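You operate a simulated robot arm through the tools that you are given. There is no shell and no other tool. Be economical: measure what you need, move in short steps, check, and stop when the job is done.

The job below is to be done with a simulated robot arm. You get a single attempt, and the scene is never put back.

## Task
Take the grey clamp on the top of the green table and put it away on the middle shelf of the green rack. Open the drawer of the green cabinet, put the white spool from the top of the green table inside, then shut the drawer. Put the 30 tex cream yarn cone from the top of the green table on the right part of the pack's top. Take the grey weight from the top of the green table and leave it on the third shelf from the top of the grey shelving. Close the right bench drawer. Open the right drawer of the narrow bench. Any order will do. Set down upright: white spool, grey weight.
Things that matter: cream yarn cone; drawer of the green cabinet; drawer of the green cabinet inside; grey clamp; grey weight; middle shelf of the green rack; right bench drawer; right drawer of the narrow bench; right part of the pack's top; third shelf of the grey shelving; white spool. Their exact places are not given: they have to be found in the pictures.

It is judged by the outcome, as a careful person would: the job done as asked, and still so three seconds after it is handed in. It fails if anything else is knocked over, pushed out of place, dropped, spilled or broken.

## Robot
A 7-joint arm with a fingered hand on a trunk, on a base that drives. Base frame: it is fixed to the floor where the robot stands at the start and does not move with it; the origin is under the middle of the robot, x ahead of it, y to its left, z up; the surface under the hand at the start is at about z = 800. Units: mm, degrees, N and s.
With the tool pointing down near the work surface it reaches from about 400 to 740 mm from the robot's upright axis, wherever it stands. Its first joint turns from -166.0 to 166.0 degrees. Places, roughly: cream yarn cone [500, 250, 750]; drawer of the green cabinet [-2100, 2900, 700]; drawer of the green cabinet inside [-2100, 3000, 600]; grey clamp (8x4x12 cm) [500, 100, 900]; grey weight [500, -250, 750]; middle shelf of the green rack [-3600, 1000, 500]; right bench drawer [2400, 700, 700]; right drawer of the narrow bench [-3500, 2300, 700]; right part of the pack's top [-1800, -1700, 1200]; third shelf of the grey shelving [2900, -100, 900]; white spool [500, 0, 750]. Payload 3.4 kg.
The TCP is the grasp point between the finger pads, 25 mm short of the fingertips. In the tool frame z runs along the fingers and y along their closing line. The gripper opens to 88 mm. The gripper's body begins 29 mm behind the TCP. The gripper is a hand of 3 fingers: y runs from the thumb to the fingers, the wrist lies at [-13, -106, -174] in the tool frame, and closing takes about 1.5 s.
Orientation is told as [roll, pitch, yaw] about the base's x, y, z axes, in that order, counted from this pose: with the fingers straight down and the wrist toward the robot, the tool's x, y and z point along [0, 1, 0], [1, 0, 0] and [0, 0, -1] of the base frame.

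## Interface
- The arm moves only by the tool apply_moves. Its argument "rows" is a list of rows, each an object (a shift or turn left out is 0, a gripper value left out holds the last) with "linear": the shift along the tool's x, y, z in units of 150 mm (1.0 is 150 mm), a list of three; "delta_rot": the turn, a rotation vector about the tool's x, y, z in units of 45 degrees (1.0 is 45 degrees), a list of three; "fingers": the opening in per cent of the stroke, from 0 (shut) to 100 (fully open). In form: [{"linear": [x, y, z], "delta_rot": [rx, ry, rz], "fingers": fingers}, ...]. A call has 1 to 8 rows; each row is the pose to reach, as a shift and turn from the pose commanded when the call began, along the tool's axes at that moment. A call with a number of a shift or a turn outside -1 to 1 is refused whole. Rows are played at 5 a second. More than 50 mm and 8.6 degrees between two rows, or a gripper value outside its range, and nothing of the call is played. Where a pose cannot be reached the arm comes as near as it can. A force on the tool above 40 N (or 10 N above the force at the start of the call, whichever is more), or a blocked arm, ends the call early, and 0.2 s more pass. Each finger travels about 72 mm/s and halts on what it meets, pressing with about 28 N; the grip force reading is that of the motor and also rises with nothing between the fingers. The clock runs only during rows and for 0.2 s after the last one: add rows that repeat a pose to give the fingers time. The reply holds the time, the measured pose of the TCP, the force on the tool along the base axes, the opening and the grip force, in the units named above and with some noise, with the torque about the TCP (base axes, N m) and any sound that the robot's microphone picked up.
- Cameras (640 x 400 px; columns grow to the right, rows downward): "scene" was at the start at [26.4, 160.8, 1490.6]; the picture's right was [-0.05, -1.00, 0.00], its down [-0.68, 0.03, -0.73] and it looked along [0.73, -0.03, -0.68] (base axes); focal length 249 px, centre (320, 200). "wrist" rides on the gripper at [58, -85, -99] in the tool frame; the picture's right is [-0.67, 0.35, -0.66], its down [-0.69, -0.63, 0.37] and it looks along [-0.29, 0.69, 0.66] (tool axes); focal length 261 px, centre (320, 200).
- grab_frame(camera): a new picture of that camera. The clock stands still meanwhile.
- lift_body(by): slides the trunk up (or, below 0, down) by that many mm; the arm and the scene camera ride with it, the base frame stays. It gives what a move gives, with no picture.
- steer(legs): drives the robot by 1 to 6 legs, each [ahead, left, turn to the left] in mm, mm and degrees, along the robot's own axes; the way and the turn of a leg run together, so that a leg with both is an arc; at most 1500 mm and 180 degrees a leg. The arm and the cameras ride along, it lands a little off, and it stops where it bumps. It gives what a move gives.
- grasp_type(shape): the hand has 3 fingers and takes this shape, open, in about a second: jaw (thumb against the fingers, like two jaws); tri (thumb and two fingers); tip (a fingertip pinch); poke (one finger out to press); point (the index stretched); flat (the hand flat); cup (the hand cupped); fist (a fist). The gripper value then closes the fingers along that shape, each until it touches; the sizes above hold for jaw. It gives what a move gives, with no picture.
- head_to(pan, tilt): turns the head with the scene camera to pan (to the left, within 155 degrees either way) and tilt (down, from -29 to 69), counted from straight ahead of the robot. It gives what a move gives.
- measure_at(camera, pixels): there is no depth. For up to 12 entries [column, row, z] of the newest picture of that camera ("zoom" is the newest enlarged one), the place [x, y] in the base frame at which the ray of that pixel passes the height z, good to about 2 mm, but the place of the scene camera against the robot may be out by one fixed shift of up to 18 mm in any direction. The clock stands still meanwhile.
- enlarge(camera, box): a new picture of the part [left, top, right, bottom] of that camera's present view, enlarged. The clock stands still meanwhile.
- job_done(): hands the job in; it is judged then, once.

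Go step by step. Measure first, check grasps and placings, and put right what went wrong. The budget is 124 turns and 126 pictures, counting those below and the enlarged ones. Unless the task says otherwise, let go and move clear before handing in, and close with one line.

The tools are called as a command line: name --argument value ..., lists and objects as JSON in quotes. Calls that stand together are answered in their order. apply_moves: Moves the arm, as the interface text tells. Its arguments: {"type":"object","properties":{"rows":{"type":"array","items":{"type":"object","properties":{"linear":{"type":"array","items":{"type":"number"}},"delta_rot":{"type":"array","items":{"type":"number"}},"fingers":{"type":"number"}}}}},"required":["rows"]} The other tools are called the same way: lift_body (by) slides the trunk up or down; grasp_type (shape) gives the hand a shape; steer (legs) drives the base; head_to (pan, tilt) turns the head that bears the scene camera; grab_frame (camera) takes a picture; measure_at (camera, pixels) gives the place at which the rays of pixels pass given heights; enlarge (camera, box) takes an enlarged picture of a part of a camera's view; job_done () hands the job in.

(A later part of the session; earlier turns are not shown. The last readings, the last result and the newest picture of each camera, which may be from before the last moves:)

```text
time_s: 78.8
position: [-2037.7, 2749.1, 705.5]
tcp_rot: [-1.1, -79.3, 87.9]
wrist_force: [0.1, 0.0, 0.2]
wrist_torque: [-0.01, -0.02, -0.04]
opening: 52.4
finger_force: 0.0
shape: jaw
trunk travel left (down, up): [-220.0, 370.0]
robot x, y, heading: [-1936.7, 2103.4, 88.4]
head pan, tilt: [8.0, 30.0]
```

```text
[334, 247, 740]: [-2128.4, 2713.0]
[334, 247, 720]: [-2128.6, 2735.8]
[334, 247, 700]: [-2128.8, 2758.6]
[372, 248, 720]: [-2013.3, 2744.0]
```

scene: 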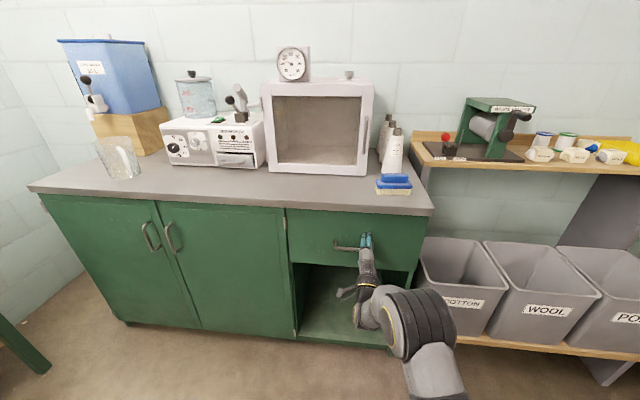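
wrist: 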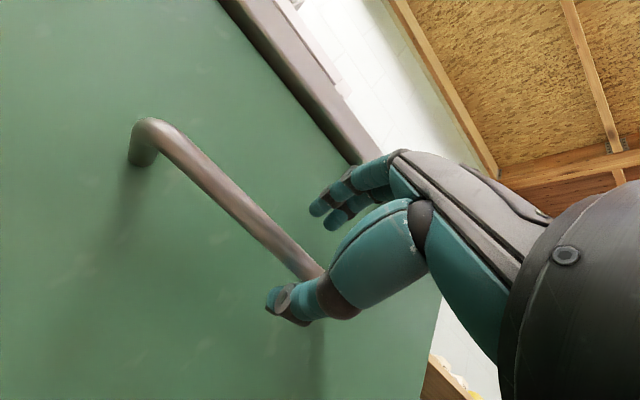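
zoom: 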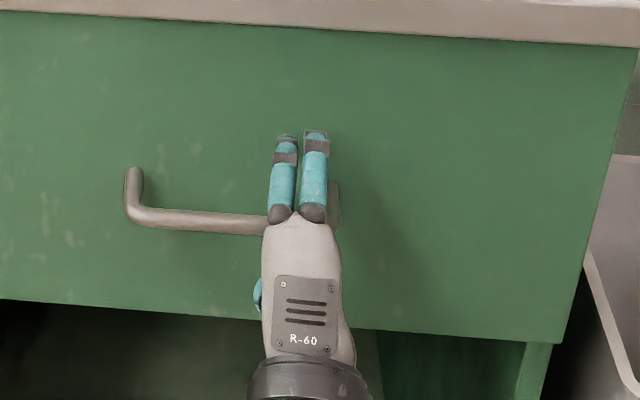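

Bar is about y≈2767, z≈693, x −2134…−2020. Shift left 38 mm, down 10, ahead 12, then close; also check the floor behind me.

lift_body --by -10

steer --legs '[[0, 38, 0], [12, 0, 0]]'

apply_moves --rows '[{"fingers": 0}, {"fingers": 0}, {"fingers": 0}, {"fingers": 0}, {"fingers": 0}, {"fingers": 0}]'

grab_frame --camera "wrist"

head_to --pan -150 --tilt 50

grab_frame --camera "scene"

```text
time_s: 79.4
position: [-2037.8, 2749.6, 694.0]
tcp_rot: [-1.2, -79.3, 87.9]
wrist_force: [-0.1, 0.6, -0.3]
wrist_torque: [0.02, -0.03, -0.02]
opening: 52.5
finger_force: 0.1
shape: jaw
trunk travel left (down, up): [-210.0, 380.0]
robot x, y, heading: [-1941.7, 2100.3, 88.4]
head pan, tilt: [8.0, 30.0]
```

```text
time_s: 80.6
position: [-2075.0, 2761.3, 694.5]
tcp_rot: [-1.3, -79.3, 88.0]
wrist_force: [-0.1, -3.0, -1.0]
wrist_torque: [0.05, 0.0, -0.01]
opening: 52.1
finger_force: 0.1
shape: jaw
trunk travel left (down, up): [-210.0, 380.0]
robot x, y, heading: [-1977.2, 2109.9, 88.1]
head pan, tilt: [8.0, 30.0]
```

```text
time_s: 82.0
position: [-2074.0, 2762.9, 691.4]
tcp_rot: [-1.7, -78.6, 88.3]
wrist_force: [2.8, -1.4, -33.7]
wrist_torque: [0.3, -0.07, 0.02]
opening: 5.7
finger_force: 28.0
shape: jaw
trunk travel left (down, up): [-210.0, 380.0]
robot x, y, heading: [-1978.8, 2115.5, 88.5]
head pan, tilt: [8.0, 30.0]
```

```text
86 pictures are left
```

wrist: 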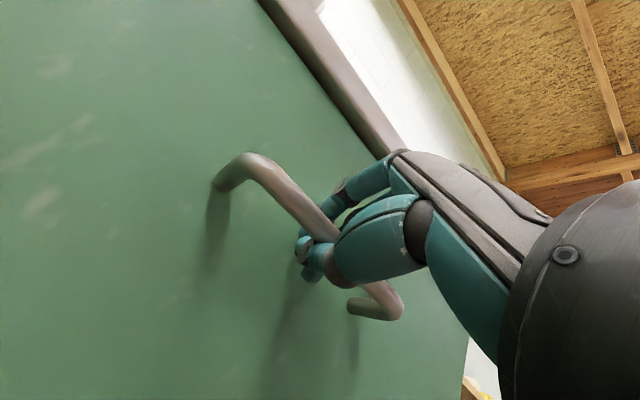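

```text
time_s: 84.4
position: [-2073.1, 2763.4, 690.8]
tcp_rot: [-1.6, -78.7, 88.4]
wrist_force: [3.6, -2.4, -36.0]
wrist_torque: [0.31, -0.08, 0.03]
opening: 5.8
finger_force: 28.1
shape: jaw
trunk travel left (down, up): [-210.0, 380.0]
robot x, y, heading: [-1977.1, 2114.8, 88.2]
head pan, tilt: [-150.0, 50.0]
```

```text
85 pictures are left
```

scene: 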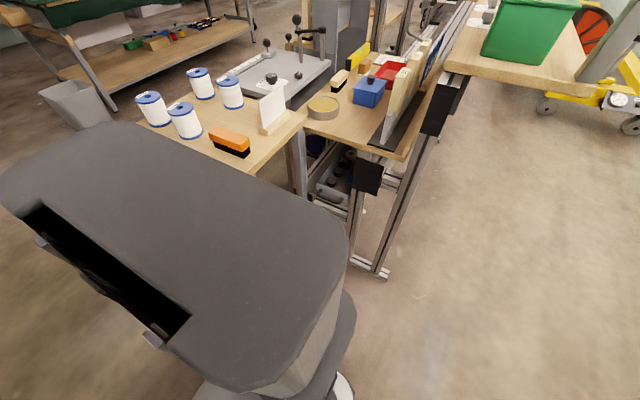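

The grip holds, with the bar pulling down (−34 N), so I'll lower the trunk slightly. Checking the stand behind me: corners (305,122), (250,175), foot (380,275).

lift_body --by -5

measure_at --camera "scene" --pixels '[[305, 122, 800], [250, 172, 800], [380, 275, 0], [297, 195, 0], [402, 158, 800]]'

```text
time_s: 85.0
position: [-2073.4, 2764.2, 688.1]
tcp_rot: [-1.2, -79.1, 88.0]
wrist_force: [1.8, 1.7, -23.3]
wrist_torque: [0.19, -0.06, 0.05]
opening: 5.2
finger_force: 28.3
shape: jaw
trunk travel left (down, up): [-205.0, 385.0]
robot x, y, heading: [-1977.9, 2116.4, 88.5]
head pan, tilt: [-150.0, 50.0]
```

```text
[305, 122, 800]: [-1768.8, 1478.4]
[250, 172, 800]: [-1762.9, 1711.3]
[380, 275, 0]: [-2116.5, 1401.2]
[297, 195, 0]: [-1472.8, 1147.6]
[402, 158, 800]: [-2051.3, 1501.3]
```

The stand corner (−1765,1711) is near; check the base's footprint size and pull the first 110 mm.

measure_at --camera "scene" --pixels '[[352, 385, 50], [357, 320, 250], [355, 345, 150], [5, 170, 600], [345, 240, 600], [130, 120, 600]]'

steer --legs '[[-110, 0, 0]]'

grab_frame --camera "scene"

```text
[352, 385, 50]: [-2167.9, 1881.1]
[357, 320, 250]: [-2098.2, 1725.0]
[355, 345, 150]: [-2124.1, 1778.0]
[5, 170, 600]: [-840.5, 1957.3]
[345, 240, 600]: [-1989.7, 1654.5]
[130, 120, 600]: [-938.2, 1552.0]
```

```text
time_s: 86.2
position: [-2075.6, 2651.1, 688.4]
tcp_rot: [-1.2, -79.1, 87.8]
wrist_force: [8.8, 1.0, -21.6]
wrist_torque: [0.18, -0.07, 0.1]
opening: 5.0
finger_force: 28.5
shape: jaw
trunk travel left (down, up): [-205.0, 385.0]
robot x, y, heading: [-1981.9, 2001.6, 88.4]
head pan, tilt: [-150.0, 50.0]
```

```text
84 pictures are left
```

scene: 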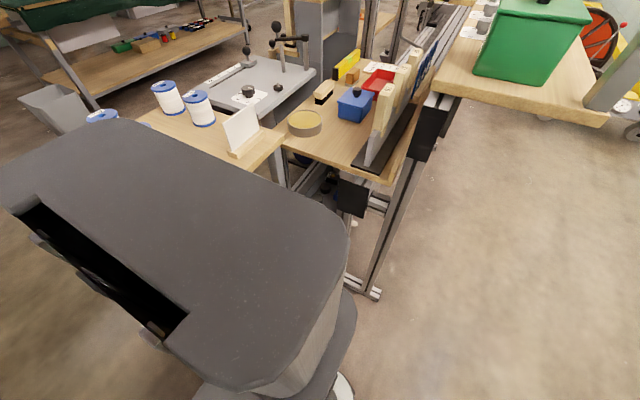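

Pulled 112 mm; the base is now close to the stand, so I'll pull the rest with the arm, easing the pitch while retracting.

apply_moves --rows '[{"linear": [0, -0.02, -0.11], "delta_rot": [0.04, 0, 0]}, {"linear": [0, -0.041, -0.21], "delta_rot": [0.08, 0, 0]}, {"linear": [0, -0.061, -0.32], "delta_rot": [0.12, 0, 0]}, {"linear": [0, -0.082, -0.425], "delta_rot": [0.16, 0, 0]}, {"linear": [0, -0.102, -0.53], "delta_rot": [0.2, 0, 0]}, {"linear": [0, -0.123, -0.64], "delta_rot": [0.24, 0, 0]}, {"linear": [0, -0.144, -0.75], "delta_rot": [0.28, 0, 0]}, {"linear": [0, -0.164, -0.851], "delta_rot": [0.31, 0, 0]}]'

head_to --pan 5 --tilt 45

grab_frame --camera "scene"

```text
time_s: 87.8
position: [-2079.3, 2536.7, 685.8]
tcp_rot: [-1.2, -65.9, 87.4]
wrist_force: [8.1, -0.9, -20.1]
wrist_torque: [0.2, -0.06, 0.05]
opening: 4.3
finger_force: 27.8
shape: jaw
trunk travel left (down, up): [-205.0, 385.0]
robot x, y, heading: [-1982.8, 2002.4, 88.3]
head pan, tilt: [-150.0, 50.0]
stopped in row 8: the force on the tool passed its limit at 42 N (the readings are from after the stop); the commanded pose is now the measured one
```

```text
time_s: 90.2
position: [-2080.8, 2538.1, 687.3]
tcp_rot: [-0.9, -66.3, 87.1]
wrist_force: [15.1, -1.5, -30.3]
wrist_torque: [0.32, -0.09, 0.16]
opening: 5.3
finger_force: 27.7
shape: jaw
trunk travel left (down, up): [-205.0, 385.0]
robot x, y, heading: [-1983.8, 1999.9, 88.4]
head pan, tilt: [5.0, 45.0]
```

```text
83 pictures are left
```

scene: 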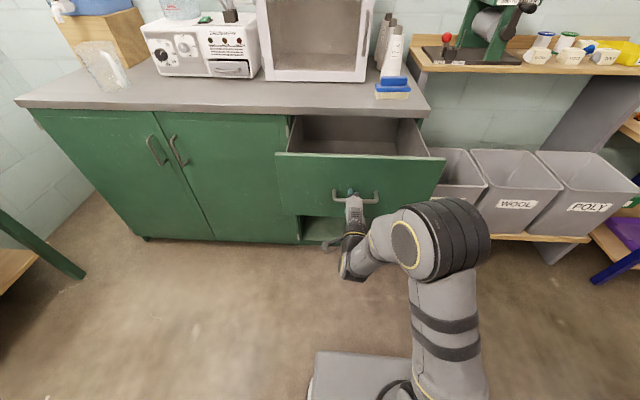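

Drawer is open about 226 mm with an accessible interior. Releasing and withdrawing the hand.

apply_moves --rows '[{"fingers": 60}, {"fingers": 60}, {"fingers": 60}, {"fingers": 60}, {"linear": [0, 0, -0.2]}, {"linear": [0, 0, -0.4]}, {"linear": [0, 0, -0.45]}]'

grab_frame --camera "wrist"

measure_at --camera "scene" --pixels '[[275, 153, 780], [446, 158, 780], [289, 117, 780], [416, 119, 780], [289, 153, 780], [430, 157, 780], [277, 208, 620], [437, 205, 620]]'

```text
time_s: 91.8
position: [-2086.8, 2474.1, 716.2]
tcp_rot: [-1.0, -66.3, 87.3]
wrist_force: [0.5, 1.2, 0.9]
wrist_torque: [0.01, 0.02, -0.01]
opening: 52.3
finger_force: 0.1
shape: jaw
trunk travel left (down, up): [-205.0, 385.0]
robot x, y, heading: [-1981.9, 2002.0, 88.0]
head pan, tilt: [5.0, 45.0]
```

```text
82 pictures are left
```

wrist: 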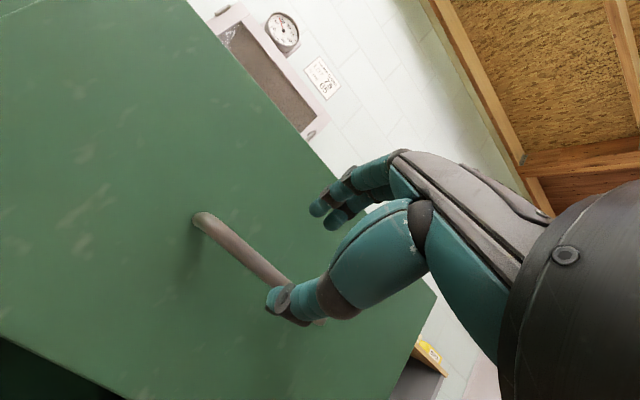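

```text
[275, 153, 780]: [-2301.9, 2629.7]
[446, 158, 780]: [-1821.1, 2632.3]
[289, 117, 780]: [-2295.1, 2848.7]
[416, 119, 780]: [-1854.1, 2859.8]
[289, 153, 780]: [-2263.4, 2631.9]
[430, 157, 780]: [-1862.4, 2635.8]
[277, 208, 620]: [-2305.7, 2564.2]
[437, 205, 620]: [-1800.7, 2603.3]
```

Hand is free of the handle. Raise the trunk and drive back to the table.

lift_body --by 295

steer --legs '[[45, 0, 0], [0, -980, 0], [0, 0, 19.5], [-1500, 0, 0], [-640, 0, 0], [0, 0, -107.7]]'

head_to --pan 0 --tilt 45

grab_frame --camera "scene"

```text
time_s: 94.8
position: [-2087.3, 2473.6, 1011.7]
tcp_rot: [-0.9, -66.4, 87.2]
wrist_force: [0.4, 0.7, 0.3]
wrist_torque: [-0.03, 0.04, -0.05]
opening: 52.6
finger_force: 0.1
shape: jaw
trunk travel left (down, up): [-500.0, 90.0]
robot x, y, heading: [-1978.3, 2003.6, 88.5]
head pan, tilt: [5.0, 45.0]
```

```text
time_s: 116.2
position: [153.4, 114.9, 1012.0]
tcp_rot: [-0.9, -66.4, 0.7]
wrist_force: [0.2, 0.1, 0.1]
wrist_torque: [-0.02, -0.03, 0.01]
opening: 52.5
finger_force: 0.1
shape: jaw
trunk travel left (down, up): [-500.0, 90.0]
robot x, y, heading: [-313.2, -23.2, 2.0]
head pan, tilt: [5.0, 45.0]
```

```text
time_s: 116.9
position: [154.2, 114.4, 1010.9]
tcp_rot: [-0.9, -66.3, 0.8]
wrist_force: [0.0, -0.1, -0.3]
wrist_torque: [-0.02, 0.01, 0.01]
opening: 52.4
finger_force: 0.2
shape: jaw
trunk travel left (down, up): [-500.0, 90.0]
robot x, y, heading: [-308.4, -21.0, 1.8]
head pan, tilt: [0.0, 45.0]
```

```text
81 pictures are left
```

scene: 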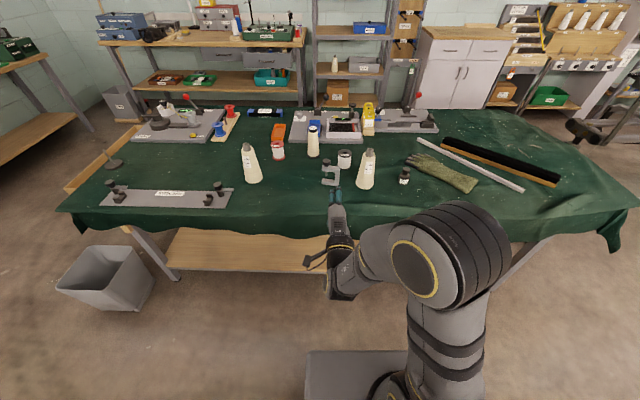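

Table scene is intact. I'll test a rolled hand orientation (closing line horizontal) needed for shelf-compatible grasps.

apply_moves --rows '[{"delta_rot": [0, 0, 0.18], "fingers": 100}, {"delta_rot": [0, 0, 0.36]}, {"delta_rot": [0, 0, 0.54]}, {"delta_rot": [0, 0, 0.72]}, {"delta_rot": [0, 0, 0.9]}, {"delta_rot": [0, 0, 1]}]'

apply_moves --rows '[{"delta_rot": [0, 0, 0.18]}, {"delta_rot": [0, 0, 0.36]}, {"delta_rot": [0, 0, 0.54]}, {"delta_rot": [0, 0, 0.72]}, {"delta_rot": [0, 0, 0.9]}, {"delta_rot": [0, 0, 1]}]'

grab_frame --camera "scene"

grab_frame --camera "wrist"

```text
time_s: 118.3
position: [151.6, 115.1, 1011.3]
tcp_rot: [58.1, -40.7, -68.3]
wrist_force: [1.1, 0.8, -0.4]
wrist_torque: [0.0, -0.02, -0.02]
opening: 87.8
finger_force: 0.1
shape: jaw
trunk travel left (down, up): [-500.0, 90.0]
robot x, y, heading: [-309.6, -19.1, 1.9]
head pan, tilt: [0.0, 45.0]
```

```text
time_s: 119.7
position: [246.8, 61.1, 1034.3]
tcp_rot: [66.2, -0.3, -89.3]
wrist_force: [-0.4, 0.9, 0.7]
wrist_torque: [0.01, 0.01, -0.03]
opening: 87.5
finger_force: 0.0
shape: jaw
out of reach, approached as far as the arm can: row 1, 2, 3, 4, 5, 6
trunk travel left (down, up): [-500.0, 90.0]
robot x, y, heading: [-308.5, -23.5, 1.6]
head pan, tilt: [0.0, 45.0]
```

```text
80 pictures are left
```

scene: 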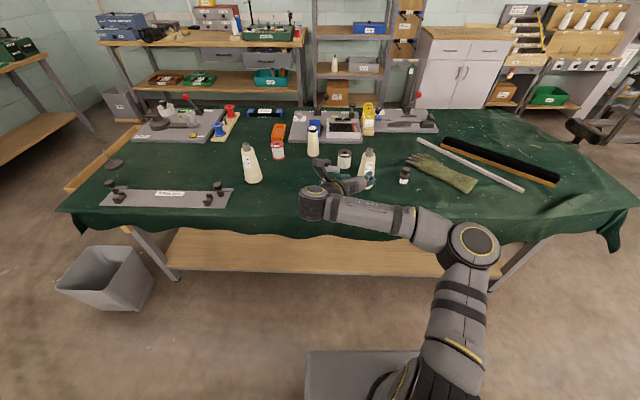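

```text
79 pictures are left
```

wrist: 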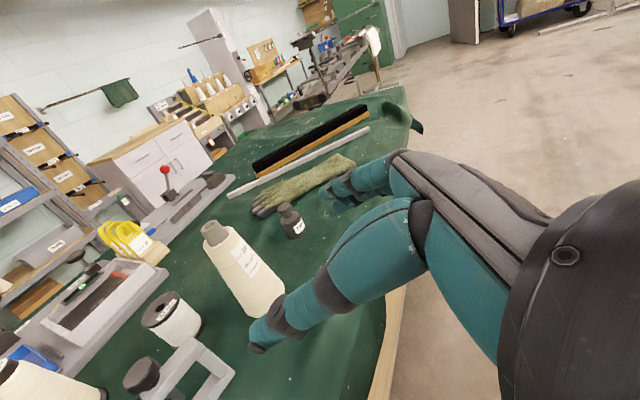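

The rolled orientation (pointing forward-down 66°, closing sideways) is reachable, at about 555 mm ahead. I'll measure the clamp knob (wrist ≈(140,375)) with both cameras.

enlarge --camera "scene" --box '[300, 145, 380, 195]'

measure_at --camera "wrist" --pixels '[[140, 372, 930], [140, 372, 915], [140, 372, 900], [140, 372, 885], [172, 319, 800], [262, 318, 800], [296, 238, 800]]'

```text
8.00 times, centred on (340, 170) of scene
```

zoom: 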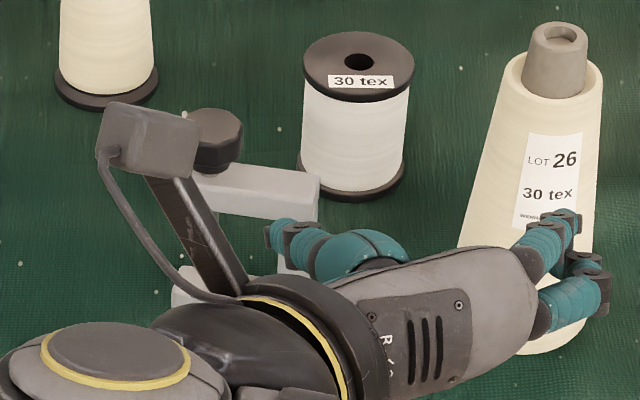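

```text
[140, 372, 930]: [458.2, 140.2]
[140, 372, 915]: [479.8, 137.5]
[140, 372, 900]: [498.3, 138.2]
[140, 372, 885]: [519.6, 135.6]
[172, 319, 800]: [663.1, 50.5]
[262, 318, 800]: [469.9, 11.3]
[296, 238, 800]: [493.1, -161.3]
```

Knob top ≈ z 912, centre ≈ (483,138). I'll drive 150 mm ahead, straighten heading, and move to a pre-grasp pose behind the knob.

steer --legs '[[150, 0, -1.7]]'

apply_moves --rows '[{"linear": [-0.15, -0.13, 0.05]}, {"linear": [-0.3, -0.26, 0.1]}, {"linear": [-0.45, -0.38, 0.15]}, {"linear": [-0.577, -0.5, 0.209]}]'

grab_frame --camera "wrist"

grab_frame --camera "scene"

```text
time_s: 121.0
position: [395.5, 46.7, 1033.9]
tcp_rot: [66.1, -0.4, -91.0]
wrist_force: [-0.1, -0.3, 0.4]
wrist_torque: [0.01, -0.01, -0.03]
opening: 87.6
finger_force: 0.0
shape: jaw
trunk travel left (down, up): [-500.0, 90.0]
robot x, y, heading: [-167.2, -17.4, 0.1]
head pan, tilt: [0.0, 45.0]
```

```text
time_s: 122.0
position: [423.7, 114.0, 950.0]
tcp_rot: [65.7, -0.5, -90.8]
wrist_force: [-0.9, 0.0, -0.2]
wrist_torque: [0.03, -0.01, 0.01]
opening: 87.7
finger_force: 0.1
shape: jaw
out of reach, approached as far as the arm can: row 1, 2, 3, 4
trunk travel left (down, up): [-500.0, 90.0]
robot x, y, heading: [-160.8, -15.4, -0.1]
head pan, tilt: [0.0, 45.0]
```

```text
77 pictures are left
```

wrist: 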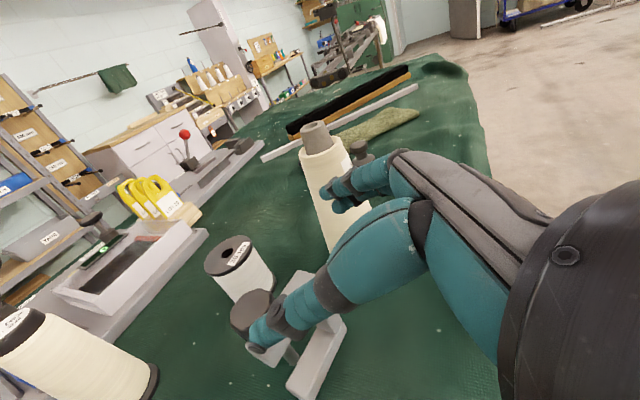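

```text
76 pictures are left
```

scene: 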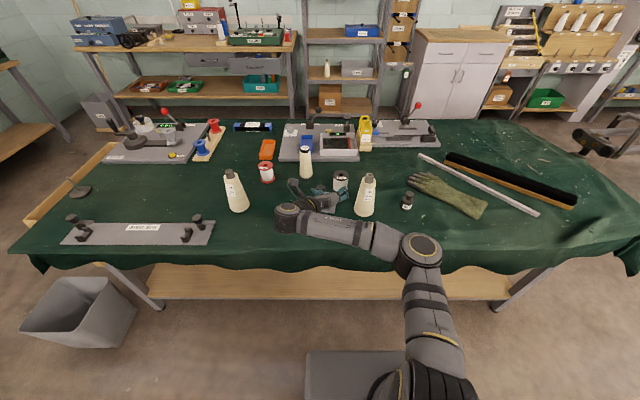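

In this orientation the arm wants ~585 mm extension, so I'll use base and trunk for the final approach: left 24, down 48, then ahead 59.

steer --legs '[[-10, 24, 0]]'

lift_body --by -50

grab_frame --camera "wrist"

enlarge --camera "scene" --box '[270, 165, 390, 240]'

```text
time_s: 122.8
position: [412.8, 137.5, 951.3]
tcp_rot: [65.7, -0.5, -90.9]
wrist_force: [-0.4, 0.3, -0.4]
wrist_torque: [0.01, -0.02, -0.04]
opening: 87.5
finger_force: 0.3
shape: jaw
trunk travel left (down, up): [-500.0, 90.0]
robot x, y, heading: [-173.9, 7.8, 0.5]
head pan, tilt: [0.0, 45.0]
```

```text
time_s: 123.8
position: [412.0, 137.0, 901.6]
tcp_rot: [65.7, -0.5, -90.8]
wrist_force: [-0.7, 0.2, -0.5]
wrist_torque: [-0.04, 0.01, 0.0]
opening: 87.8
finger_force: 0.0
shape: jaw
trunk travel left (down, up): [-450.0, 140.0]
robot x, y, heading: [-173.9, 5.6, 0.2]
head pan, tilt: [0.0, 45.0]
```

```text
75 pictures are left
```

wrist: 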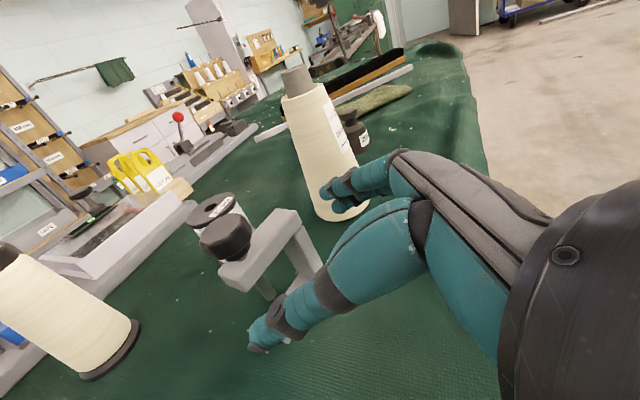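

```text
5.33 times, centred on (330, 202) of scene
```

zoom: 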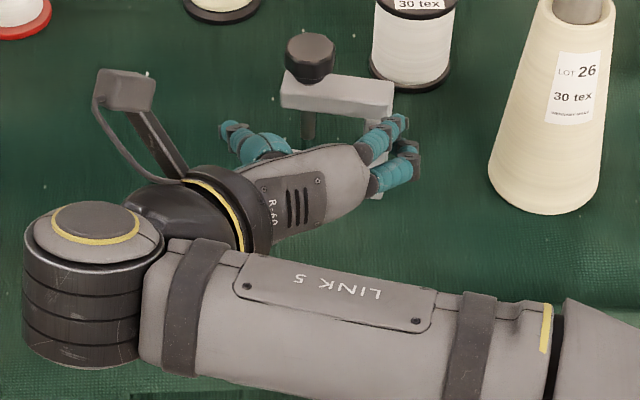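

The knob's pixel (225,237) matches the predicted location straight ahead of the jaws. Drive ahead 72 and close.

steer --legs '[[73, 0, 0]]'

grab_frame --camera "wrist"

apply_moves --rows '[{"fingers": 0}, {"fingers": 0}, {"fingers": 0}, {"fingers": 0}, {"fingers": 0}, {"fingers": 0}, {"fingers": 0}]'

grab_frame --camera "wrist"

```text
time_s: 124.8
position: [485.7, 136.6, 899.6]
tcp_rot: [65.6, -0.5, -90.7]
wrist_force: [-0.4, 0.2, -0.5]
wrist_torque: [0.0, 0.0, 0.04]
opening: 87.9
finger_force: 0.0
shape: jaw
trunk travel left (down, up): [-450.0, 140.0]
robot x, y, heading: [-100.1, 5.6, 0.7]
head pan, tilt: [0.0, 45.0]
```

```text
73 pictures are left
```

wrist: 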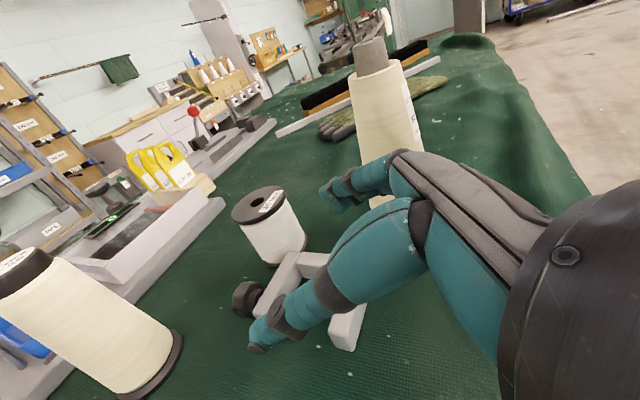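

```text
time_s: 126.4
position: [485.4, 137.3, 900.7]
tcp_rot: [65.7, -0.4, -90.8]
wrist_force: [0.3, 0.0, 0.4]
wrist_torque: [0.02, 0.0, 0.0]
opening: 0.0
finger_force: 28.2
shape: jaw
trunk travel left (down, up): [-450.0, 140.0]
robot x, y, heading: [-98.6, 5.3, 0.4]
head pan, tilt: [0.0, 45.0]
```

```text
72 pictures are left
```

wrist: 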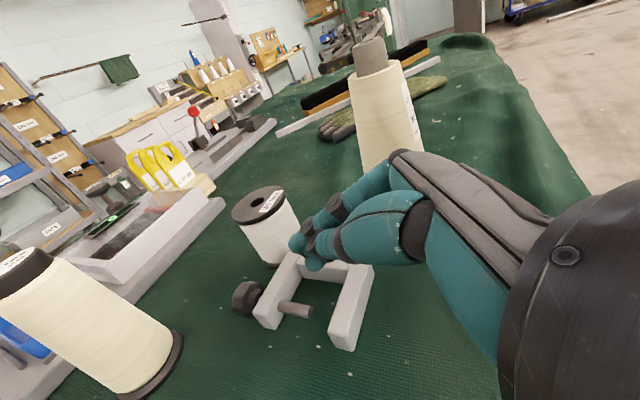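

The drive pushed the clamp over: it now lies flat, spine along x (image (290,262)–(372,272)), knob at far end. I'll raise, open, steepen the hand and look from above to regrasp it by the spine.

lift_body --by 120

apply_moves --rows '[{"delta_rot": [0, -0.18, 0], "fingers": 70}, {"delta_rot": [0, -0.36, 0]}, {"delta_rot": [0, -0.54, 0]}, {"delta_rot": [0, -0.72, 0]}, {"delta_rot": [0, -0.91, 0]}]'

grab_frame --camera "wrist"

enlarge --camera "scene" --box '[260, 165, 400, 255]'

```text
time_s: 127.9
position: [485.7, 137.3, 1020.7]
tcp_rot: [65.7, -0.5, -90.8]
wrist_force: [-0.3, 0.0, -0.6]
wrist_torque: [0.0, -0.01, 0.0]
opening: 0.0
finger_force: 28.3
shape: jaw
trunk travel left (down, up): [-570.0, 20.0]
robot x, y, heading: [-103.6, 11.3, 0.0]
head pan, tilt: [0.0, 45.0]
```

```text
time_s: 129.1
position: [485.8, 135.4, 1020.7]
tcp_rot: [24.8, -0.5, -90.9]
wrist_force: [-0.4, -0.1, -0.9]
wrist_torque: [-0.01, 0.01, -0.04]
opening: 61.6
finger_force: 0.1
shape: jaw
trunk travel left (down, up): [-570.0, 20.0]
robot x, y, heading: [-103.6, 10.5, 0.4]
head pan, tilt: [0.0, 45.0]
```

```text
71 pictures are left
```

wrist: 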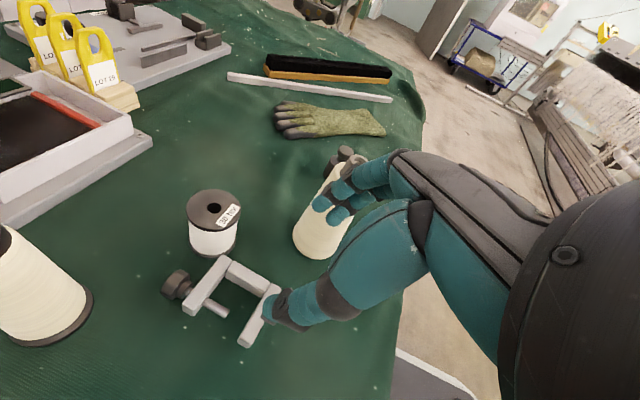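

```text
4.44 times, centred on (330, 210) of scene
```

zoom: 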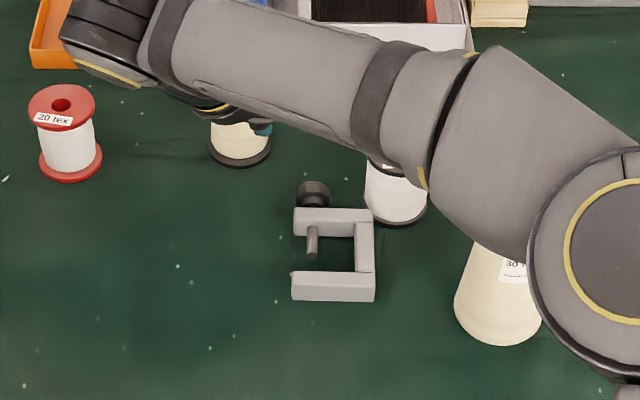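

Clamp lies flat with yaw ≈0. Zooming wrist and measuring the spine.

enlarge --camera "wrist" --box '[150, 230, 310, 360]'

measure_at --camera "scene" --pixels '[[321.3, 232, 800], [340.3, 232.5, 800], [340, 226, 835], [340.3, 212, 835], [321.5, 212, 835], [322, 226, 835], [341.5, 217, 800], [352, 214, 800]]'

```text
3.08 times, centred on (230, 295) of wrist
```

zoom: 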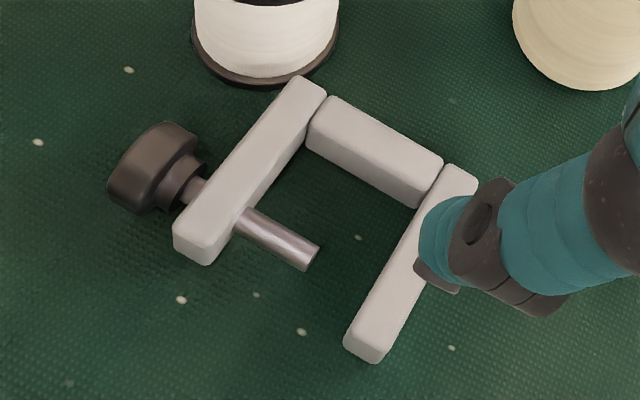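

```text
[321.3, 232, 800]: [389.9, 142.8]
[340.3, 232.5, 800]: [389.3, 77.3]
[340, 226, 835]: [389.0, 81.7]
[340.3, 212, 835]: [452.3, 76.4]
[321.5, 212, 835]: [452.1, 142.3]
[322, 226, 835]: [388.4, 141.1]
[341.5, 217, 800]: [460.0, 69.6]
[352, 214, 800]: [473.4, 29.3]
```

measure_at --camera "zoom" --pixels '[[330, 97, 825], [310, 125, 825], [442, 160, 825], [420, 185, 825], [375, 142, 825], [300, 77, 825], [360, 362, 800], [460, 168, 825], [155, 160, 825], [265, 82, 800]]'

grab_frame --camera "scene"

measure_at --camera "scene" --pixels '[[321.3, 232, 800], [340.3, 232.5, 800], [340, 226, 825], [340.3, 212, 825], [341.5, 217, 825], [352, 214, 800]]'

```text
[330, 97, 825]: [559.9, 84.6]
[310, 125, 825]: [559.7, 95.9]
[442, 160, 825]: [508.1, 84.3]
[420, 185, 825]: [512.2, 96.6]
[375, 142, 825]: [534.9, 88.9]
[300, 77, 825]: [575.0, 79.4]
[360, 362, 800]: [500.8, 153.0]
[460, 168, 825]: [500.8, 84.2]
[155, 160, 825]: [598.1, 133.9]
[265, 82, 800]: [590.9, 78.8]
```

```text
68 pictures are left
```

scene: 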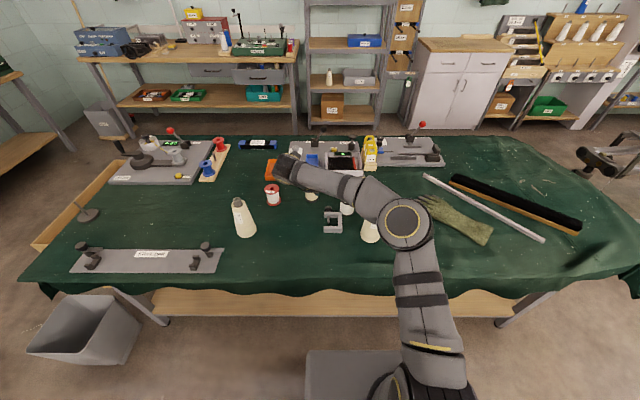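

```text
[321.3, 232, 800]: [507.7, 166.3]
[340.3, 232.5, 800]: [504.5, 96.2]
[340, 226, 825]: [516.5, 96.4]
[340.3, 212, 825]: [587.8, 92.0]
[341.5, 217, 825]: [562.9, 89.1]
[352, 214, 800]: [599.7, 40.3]
```

Spine: x 510–560, y 84–96, gap between arms ~50 mm. Align above it (TCP 515,90), narrow jaws to 36 mm, lower trunk 130, and check.

apply_moves --rows '[{"linear": [0.09, 0.15, 0.04], "fingers": 43}, {"linear": [0.175, 0.3, 0.081]}, {"linear": [0.175, 0.3, 0.081]}]'

lift_body --by -130

grab_frame --camera "wrist"

```text
time_s: 129.9
position: [514.1, 91.9, 1021.5]
tcp_rot: [24.8, -0.5, -90.8]
wrist_force: [-0.2, -0.3, 0.5]
wrist_torque: [-0.02, 0.0, 0.05]
opening: 38.6
finger_force: 0.0
shape: jaw
trunk travel left (down, up): [-570.0, 20.0]
robot x, y, heading: [-102.7, 2.9, -0.0]
head pan, tilt: [0.0, 45.0]
```

```text
time_s: 131.5
position: [513.9, 93.6, 890.6]
tcp_rot: [24.6, -0.5, -90.8]
wrist_force: [0.0, 0.2, 1.0]
wrist_torque: [0.04, -0.02, 0.0]
opening: 38.2
finger_force: 0.1
shape: jaw
trunk travel left (down, up): [-440.0, 150.0]
robot x, y, heading: [-104.1, 6.6, 0.1]
head pan, tilt: [0.0, 45.0]
```

```text
67 pictures are left
```

wrist: 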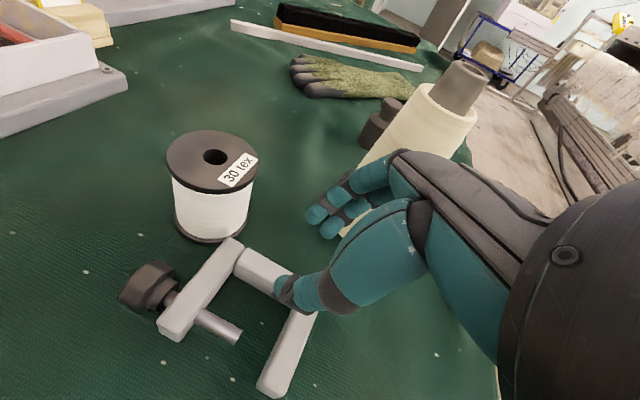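

The landing point is a bit near the near arm; shift 13 mm forward while descending, then grip.

apply_moves --rows '[{"linear": [0.0, 0.02, 0.1]}, {"linear": [-0.03, 0.02, 0.2]}, {"linear": [-0.06, 0.02, 0.3]}, {"linear": [-0.087, 0.02, 0.393]}]'

grab_frame --camera "wrist"

apply_moves --rows '[{"fingers": 0}, {"fingers": 0}, {"fingers": 0}, {"fingers": 0}, {"fingers": 0}]'

lift_body --by 60

grab_frame --camera "wrist"

```text
time_s: 132.5
position: [527.4, 88.6, 831.5]
tcp_rot: [24.8, -0.5, -90.9]
wrist_force: [0.0, 0.1, 1.5]
wrist_torque: [-0.01, 0.0, 0.01]
opening: 38.2
finger_force: 0.1
shape: jaw
trunk travel left (down, up): [-440.0, 150.0]
robot x, y, heading: [-103.1, 4.3, 0.3]
head pan, tilt: [0.0, 45.0]
```

```text
66 pictures are left
```

wrist: 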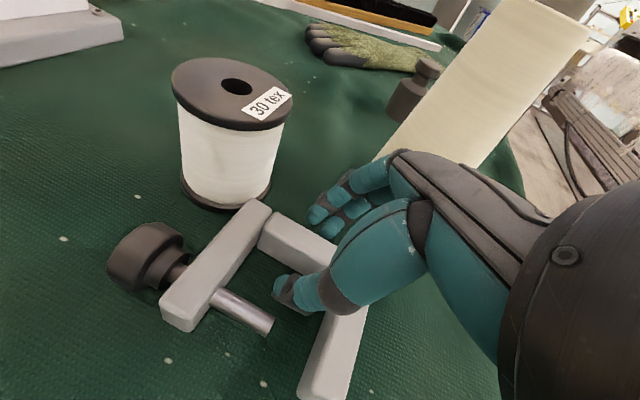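

```text
time_s: 133.7
position: [526.0, 88.1, 831.1]
tcp_rot: [24.7, -0.5, -90.9]
wrist_force: [0.3, 0.8, 0.0]
wrist_torque: [-0.06, -0.02, 0.02]
opening: 10.9
finger_force: 28.0
shape: jaw
trunk travel left (down, up): [-440.0, 150.0]
robot x, y, heading: [-98.9, 7.6, 0.3]
head pan, tilt: [0.0, 45.0]
```

```text
time_s: 134.7
position: [526.8, 89.2, 891.5]
tcp_rot: [24.7, -0.5, -90.9]
wrist_force: [-0.2, -0.5, -2.9]
wrist_torque: [-0.11, 0.06, -0.04]
opening: 10.7
finger_force: 28.2
shape: jaw
trunk travel left (down, up): [-500.0, 90.0]
robot x, y, heading: [-99.1, 5.4, 0.1]
head pan, tilt: [0.0, 45.0]
```

```text
65 pictures are left
```

wrist: 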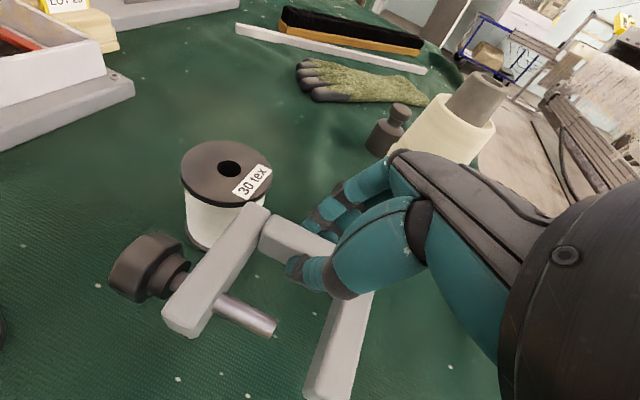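

The clamp is held (opening 10.7, stays flat). Raising and driving to the rack side of the room.

lift_body --by 90

steer --legs '[[-250, 0, 0], [0, 0, 106.6], [1500, 0, 0], [770, 0, 0], [0, 0, 73.3], [1500, 0, 0]]'

head_to --pan 45 --tilt 35

grab_frame --camera "scene"

grab_frame --camera "wrist"

```text
time_s: 135.9
position: [527.2, 87.7, 980.2]
tcp_rot: [24.7, -0.6, -90.8]
wrist_force: [0.1, 0.2, -2.9]
wrist_torque: [-0.13, 0.05, 0.01]
opening: 10.9
finger_force: 27.5
shape: jaw
trunk travel left (down, up): [-590.0, 0.0]
robot x, y, heading: [-101.6, 6.1, 0.2]
head pan, tilt: [0.0, 45.0]
```

```text
time_s: 163.3
position: [-3159.4, 2091.2, 981.0]
tcp_rot: [24.7, -0.5, 89.5]
wrist_force: [-0.1, -0.1, -4.2]
wrist_torque: [0.07, -0.04, -0.01]
opening: 10.6
finger_force: 28.1
shape: jaw
trunk travel left (down, up): [-590.0, 0.0]
robot x, y, heading: [-2528.3, 2177.2, -179.6]
head pan, tilt: [0.0, 45.0]
```

```text
time_s: 164.4
position: [-3160.6, 2090.5, 981.1]
tcp_rot: [24.7, -0.5, 89.4]
wrist_force: [0.9, -0.1, -2.5]
wrist_torque: [0.1, -0.06, 0.04]
opening: 10.8
finger_force: 28.0
shape: jaw
trunk travel left (down, up): [-590.0, 0.0]
robot x, y, heading: [-2530.3, 2178.4, -179.7]
head pan, tilt: [45.0, 35.0]
```

```text
64 pictures are left
```

scene: 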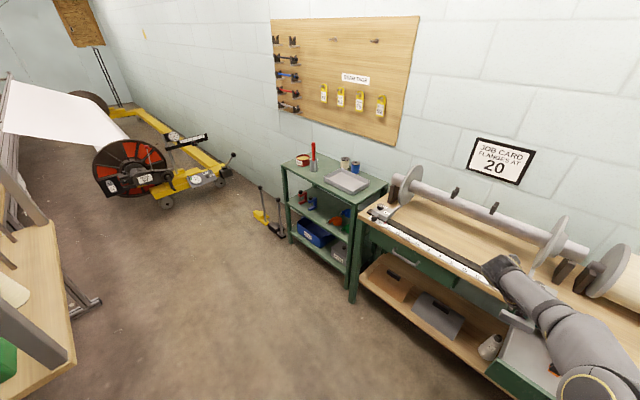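

```text
63 pictures are left
```

wrist: 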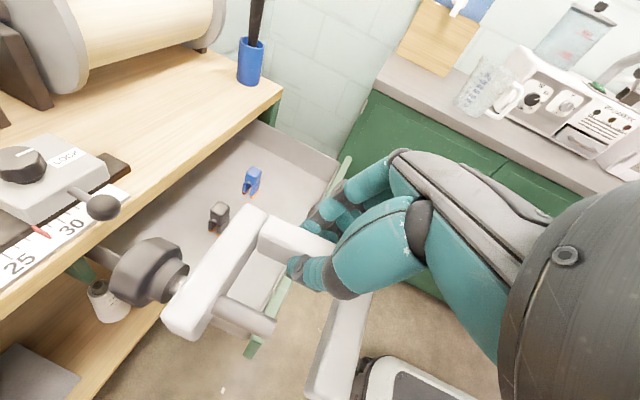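

Measuring the near stand (corner (70,365), foot (100,302)) and rack corners/shelf contents.

measure_at --camera "scene" --pixels '[[100, 302, 0], [75, 362, 800], [40, 200, 800], [293, 240, 0], [345, 283, 0], [287, 202, 430], [347, 238, 430], [281, 168, 760], [353, 195, 760], [264, 216, 0]]'

enlarge --camera "scene" --box '[270, 150, 390, 290]'

```text
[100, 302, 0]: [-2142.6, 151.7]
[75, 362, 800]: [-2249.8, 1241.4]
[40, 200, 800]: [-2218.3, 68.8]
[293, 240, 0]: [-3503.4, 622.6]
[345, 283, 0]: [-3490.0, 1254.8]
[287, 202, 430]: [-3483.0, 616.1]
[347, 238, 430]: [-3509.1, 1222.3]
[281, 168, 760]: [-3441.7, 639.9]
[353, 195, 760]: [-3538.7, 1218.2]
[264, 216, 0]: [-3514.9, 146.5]
```

```text
2.86 times, centred on (330, 220) of scene
```

zoom: 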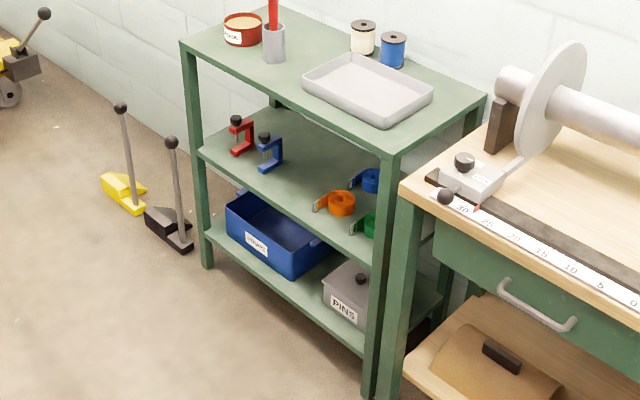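

measure_at --camera "zoom" --pixels '[[240, 152, 432], [272, 170, 432], [260, 163, 432], [316, 210, 432], [350, 213, 432], [330, 192, 432], [353, 232, 432], [300, 190, 432], [200, 158, 432], [380, 262, 432], [300, 150, 432]]'

```text
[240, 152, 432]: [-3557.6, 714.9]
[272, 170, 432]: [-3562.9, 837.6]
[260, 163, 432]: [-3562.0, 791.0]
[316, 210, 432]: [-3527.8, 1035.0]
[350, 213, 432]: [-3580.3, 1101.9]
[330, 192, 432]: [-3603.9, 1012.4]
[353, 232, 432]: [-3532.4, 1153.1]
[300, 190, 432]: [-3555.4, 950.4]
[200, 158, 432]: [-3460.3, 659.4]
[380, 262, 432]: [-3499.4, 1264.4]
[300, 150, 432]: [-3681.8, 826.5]
```

Free slot on the middle shelf: y 850–1005, front x≈−3495, z≈432. Drive to face it, lower the trunk, check.

steer --legs '[[150, 0, 0], [0, 1136, 0]]'

lift_body --by -475

head_to --pan 0 --tilt 35

grab_frame --camera "scene"

grab_frame --camera "wrist"

```text
time_s: 171.2
position: [-3307.3, 963.5, 980.9]
tcp_rot: [24.7, -0.5, 88.5]
wrist_force: [0.1, 0.2, -2.6]
wrist_torque: [0.1, -0.06, 0.03]
opening: 10.8
finger_force: 28.7
shape: jaw
trunk travel left (down, up): [-590.0, 0.0]
robot x, y, heading: [-2676.1, 1039.8, 179.4]
head pan, tilt: [45.0, 35.0]
```

```text
refused: -475 is not a number from -400 to 400
```

```text
time_s: 172.3
position: [-3307.4, 963.0, 981.8]
tcp_rot: [24.8, -0.5, 88.4]
wrist_force: [-0.4, -0.2, -3.5]
wrist_torque: [0.06, -0.05, 0.04]
opening: 11.0
finger_force: 28.6
shape: jaw
trunk travel left (down, up): [-590.0, 0.0]
robot x, y, heading: [-2679.2, 1037.5, 179.6]
head pan, tilt: [0.0, 35.0]
```

```text
61 pictures are left
```

scene: 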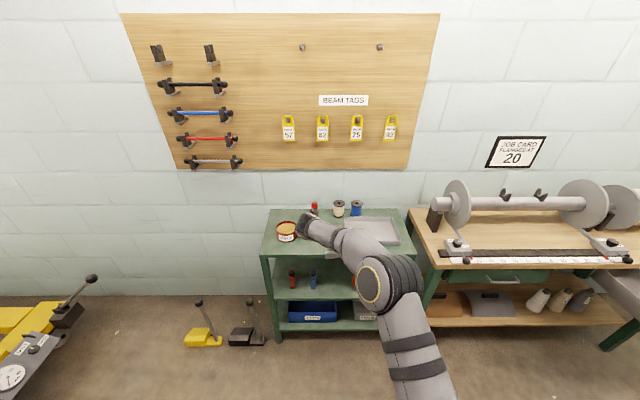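

```text
60 pictures are left
```

wrist: 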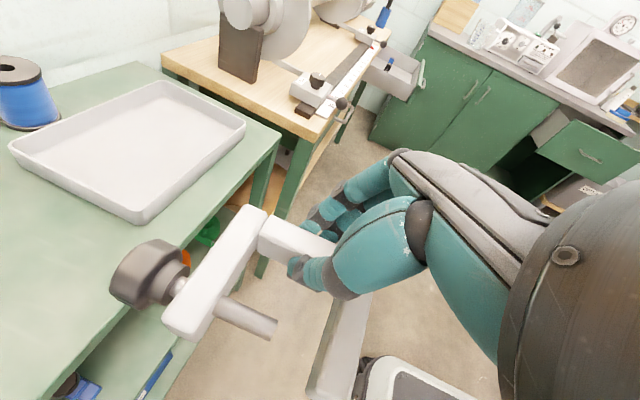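

Trunk steps are limited to 400; back off slightly and lower in two steps, then view.

steer --legs '[[-50, 0, 0]]'

lift_body --by -390

lift_body --by -85

grab_frame --camera "wrist"

grab_frame --camera "scene"

```text
time_s: 173.2
position: [-3256.9, 964.5, 983.3]
tcp_rot: [24.7, -0.5, 88.4]
wrist_force: [0.0, 1.0, -2.3]
wrist_torque: [0.07, -0.05, 0.01]
opening: 10.8
finger_force: 27.3
shape: jaw
trunk travel left (down, up): [-590.0, 0.0]
robot x, y, heading: [-2631.2, 1041.6, 179.5]
head pan, tilt: [0.0, 35.0]
```

```text
time_s: 176.9
position: [-3257.2, 964.1, 590.8]
tcp_rot: [24.7, -0.5, 88.5]
wrist_force: [-0.1, 0.1, -3.0]
wrist_torque: [0.1, -0.05, -0.04]
opening: 10.7
finger_force: 27.8
shape: jaw
trunk travel left (down, up): [-200.0, 390.0]
robot x, y, heading: [-2628.2, 1039.5, 179.5]
head pan, tilt: [0.0, 35.0]
```

```text
time_s: 178.2
position: [-3257.0, 962.9, 505.5]
tcp_rot: [24.7, -0.5, 88.5]
wrist_force: [0.4, 0.2, -3.0]
wrist_torque: [0.04, -0.04, 0.03]
opening: 10.9
finger_force: 28.6
shape: jaw
trunk travel left (down, up): [-115.0, 475.0]
robot x, y, heading: [-2626.3, 1034.6, 179.6]
head pan, tilt: [0.0, 35.0]
```

```text
59 pictures are left
```

wrist: 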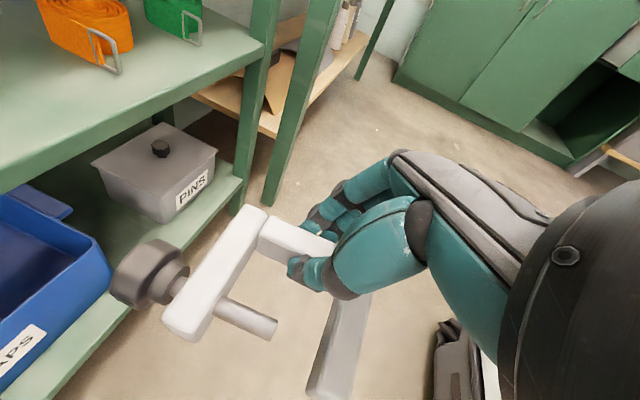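

```text
58 pictures are left
```

scene: 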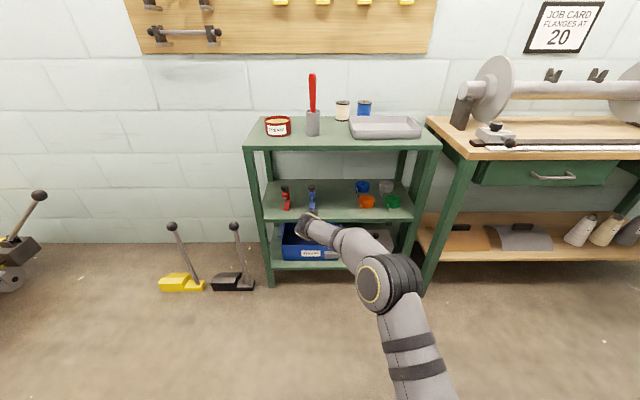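

Refining the shelf edge height using both cameras (wrist edge (130,99); scene edge (340,221)).

measure_at --camera "wrist" --pixels '[[130, 99, 420], [130, 99, 440], [130, 99, 460], [118, 73, 430], [118, 73, 450]]'

enlarge --camera "scene" --box '[250, 165, 430, 265]'

measure_at --camera "scene" --pixels '[[340, 221, 420], [340, 221, 440], [340, 221, 460], [313, 211, 440], [361, 206, 440], [391, 209, 440], [373, 207, 440], [340, 150, 740], [340, 150, 760]]'

```text
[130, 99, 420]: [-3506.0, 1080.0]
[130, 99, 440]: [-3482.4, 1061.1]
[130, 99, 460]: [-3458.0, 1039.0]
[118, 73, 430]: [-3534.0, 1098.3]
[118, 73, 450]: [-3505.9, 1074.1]
```

```text
3.56 times, centred on (340, 215) of scene
```

zoom: 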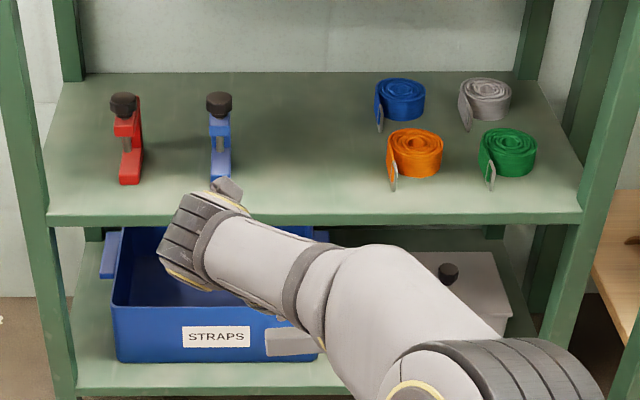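

```text
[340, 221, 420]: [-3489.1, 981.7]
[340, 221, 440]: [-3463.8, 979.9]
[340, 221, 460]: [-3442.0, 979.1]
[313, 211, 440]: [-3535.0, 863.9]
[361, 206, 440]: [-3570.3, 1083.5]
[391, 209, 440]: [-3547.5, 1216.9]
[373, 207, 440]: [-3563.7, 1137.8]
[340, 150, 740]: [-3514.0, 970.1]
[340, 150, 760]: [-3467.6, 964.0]
```

Shelf z≈428; slot y 865–1075 is clear around y=963. Drive in 288 mm, then lower.

steer --legs '[[288, 0, 0]]'

grab_frame --camera "wrist"

lift_body --by -38

grab_frame --camera "wrist"

```text
time_s: 180.1
position: [-3539.8, 970.1, 507.2]
tcp_rot: [24.6, -0.5, 88.3]
wrist_force: [-0.1, 0.3, -3.3]
wrist_torque: [0.09, -0.05, 0.0]
opening: 10.9
finger_force: 28.5
shape: jaw
trunk travel left (down, up): [-115.0, 475.0]
robot x, y, heading: [-2909.0, 1039.0, 179.3]
head pan, tilt: [0.0, 35.0]
```

```text
56 pictures are left
```

wrist: 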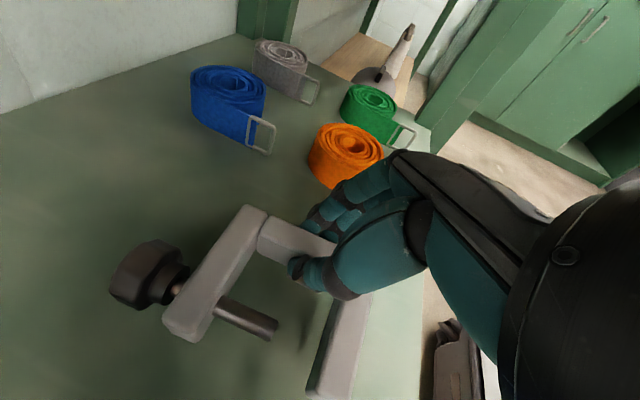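

```text
time_s: 180.7
position: [-3541.6, 970.1, 488.5]
tcp_rot: [26.0, -0.5, 88.2]
wrist_force: [6.0, -0.8, 20.5]
wrist_torque: [-0.11, 0.07, 0.05]
opening: 13.2
finger_force: 28.2
shape: jaw
trunk travel left (down, up): [-86.0, 504.0]
robot x, y, heading: [-2909.3, 1040.1, 179.2]
head pan, tilt: [0.0, 35.0]
stopped: the force on the tool passed its limit at 49 N (the readings are from after the stop); the commanded pose is now the measured one
```

```text
55 pictures are left
```

wrist: 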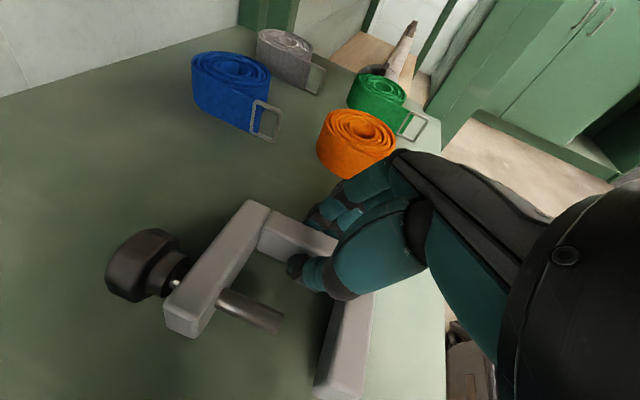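

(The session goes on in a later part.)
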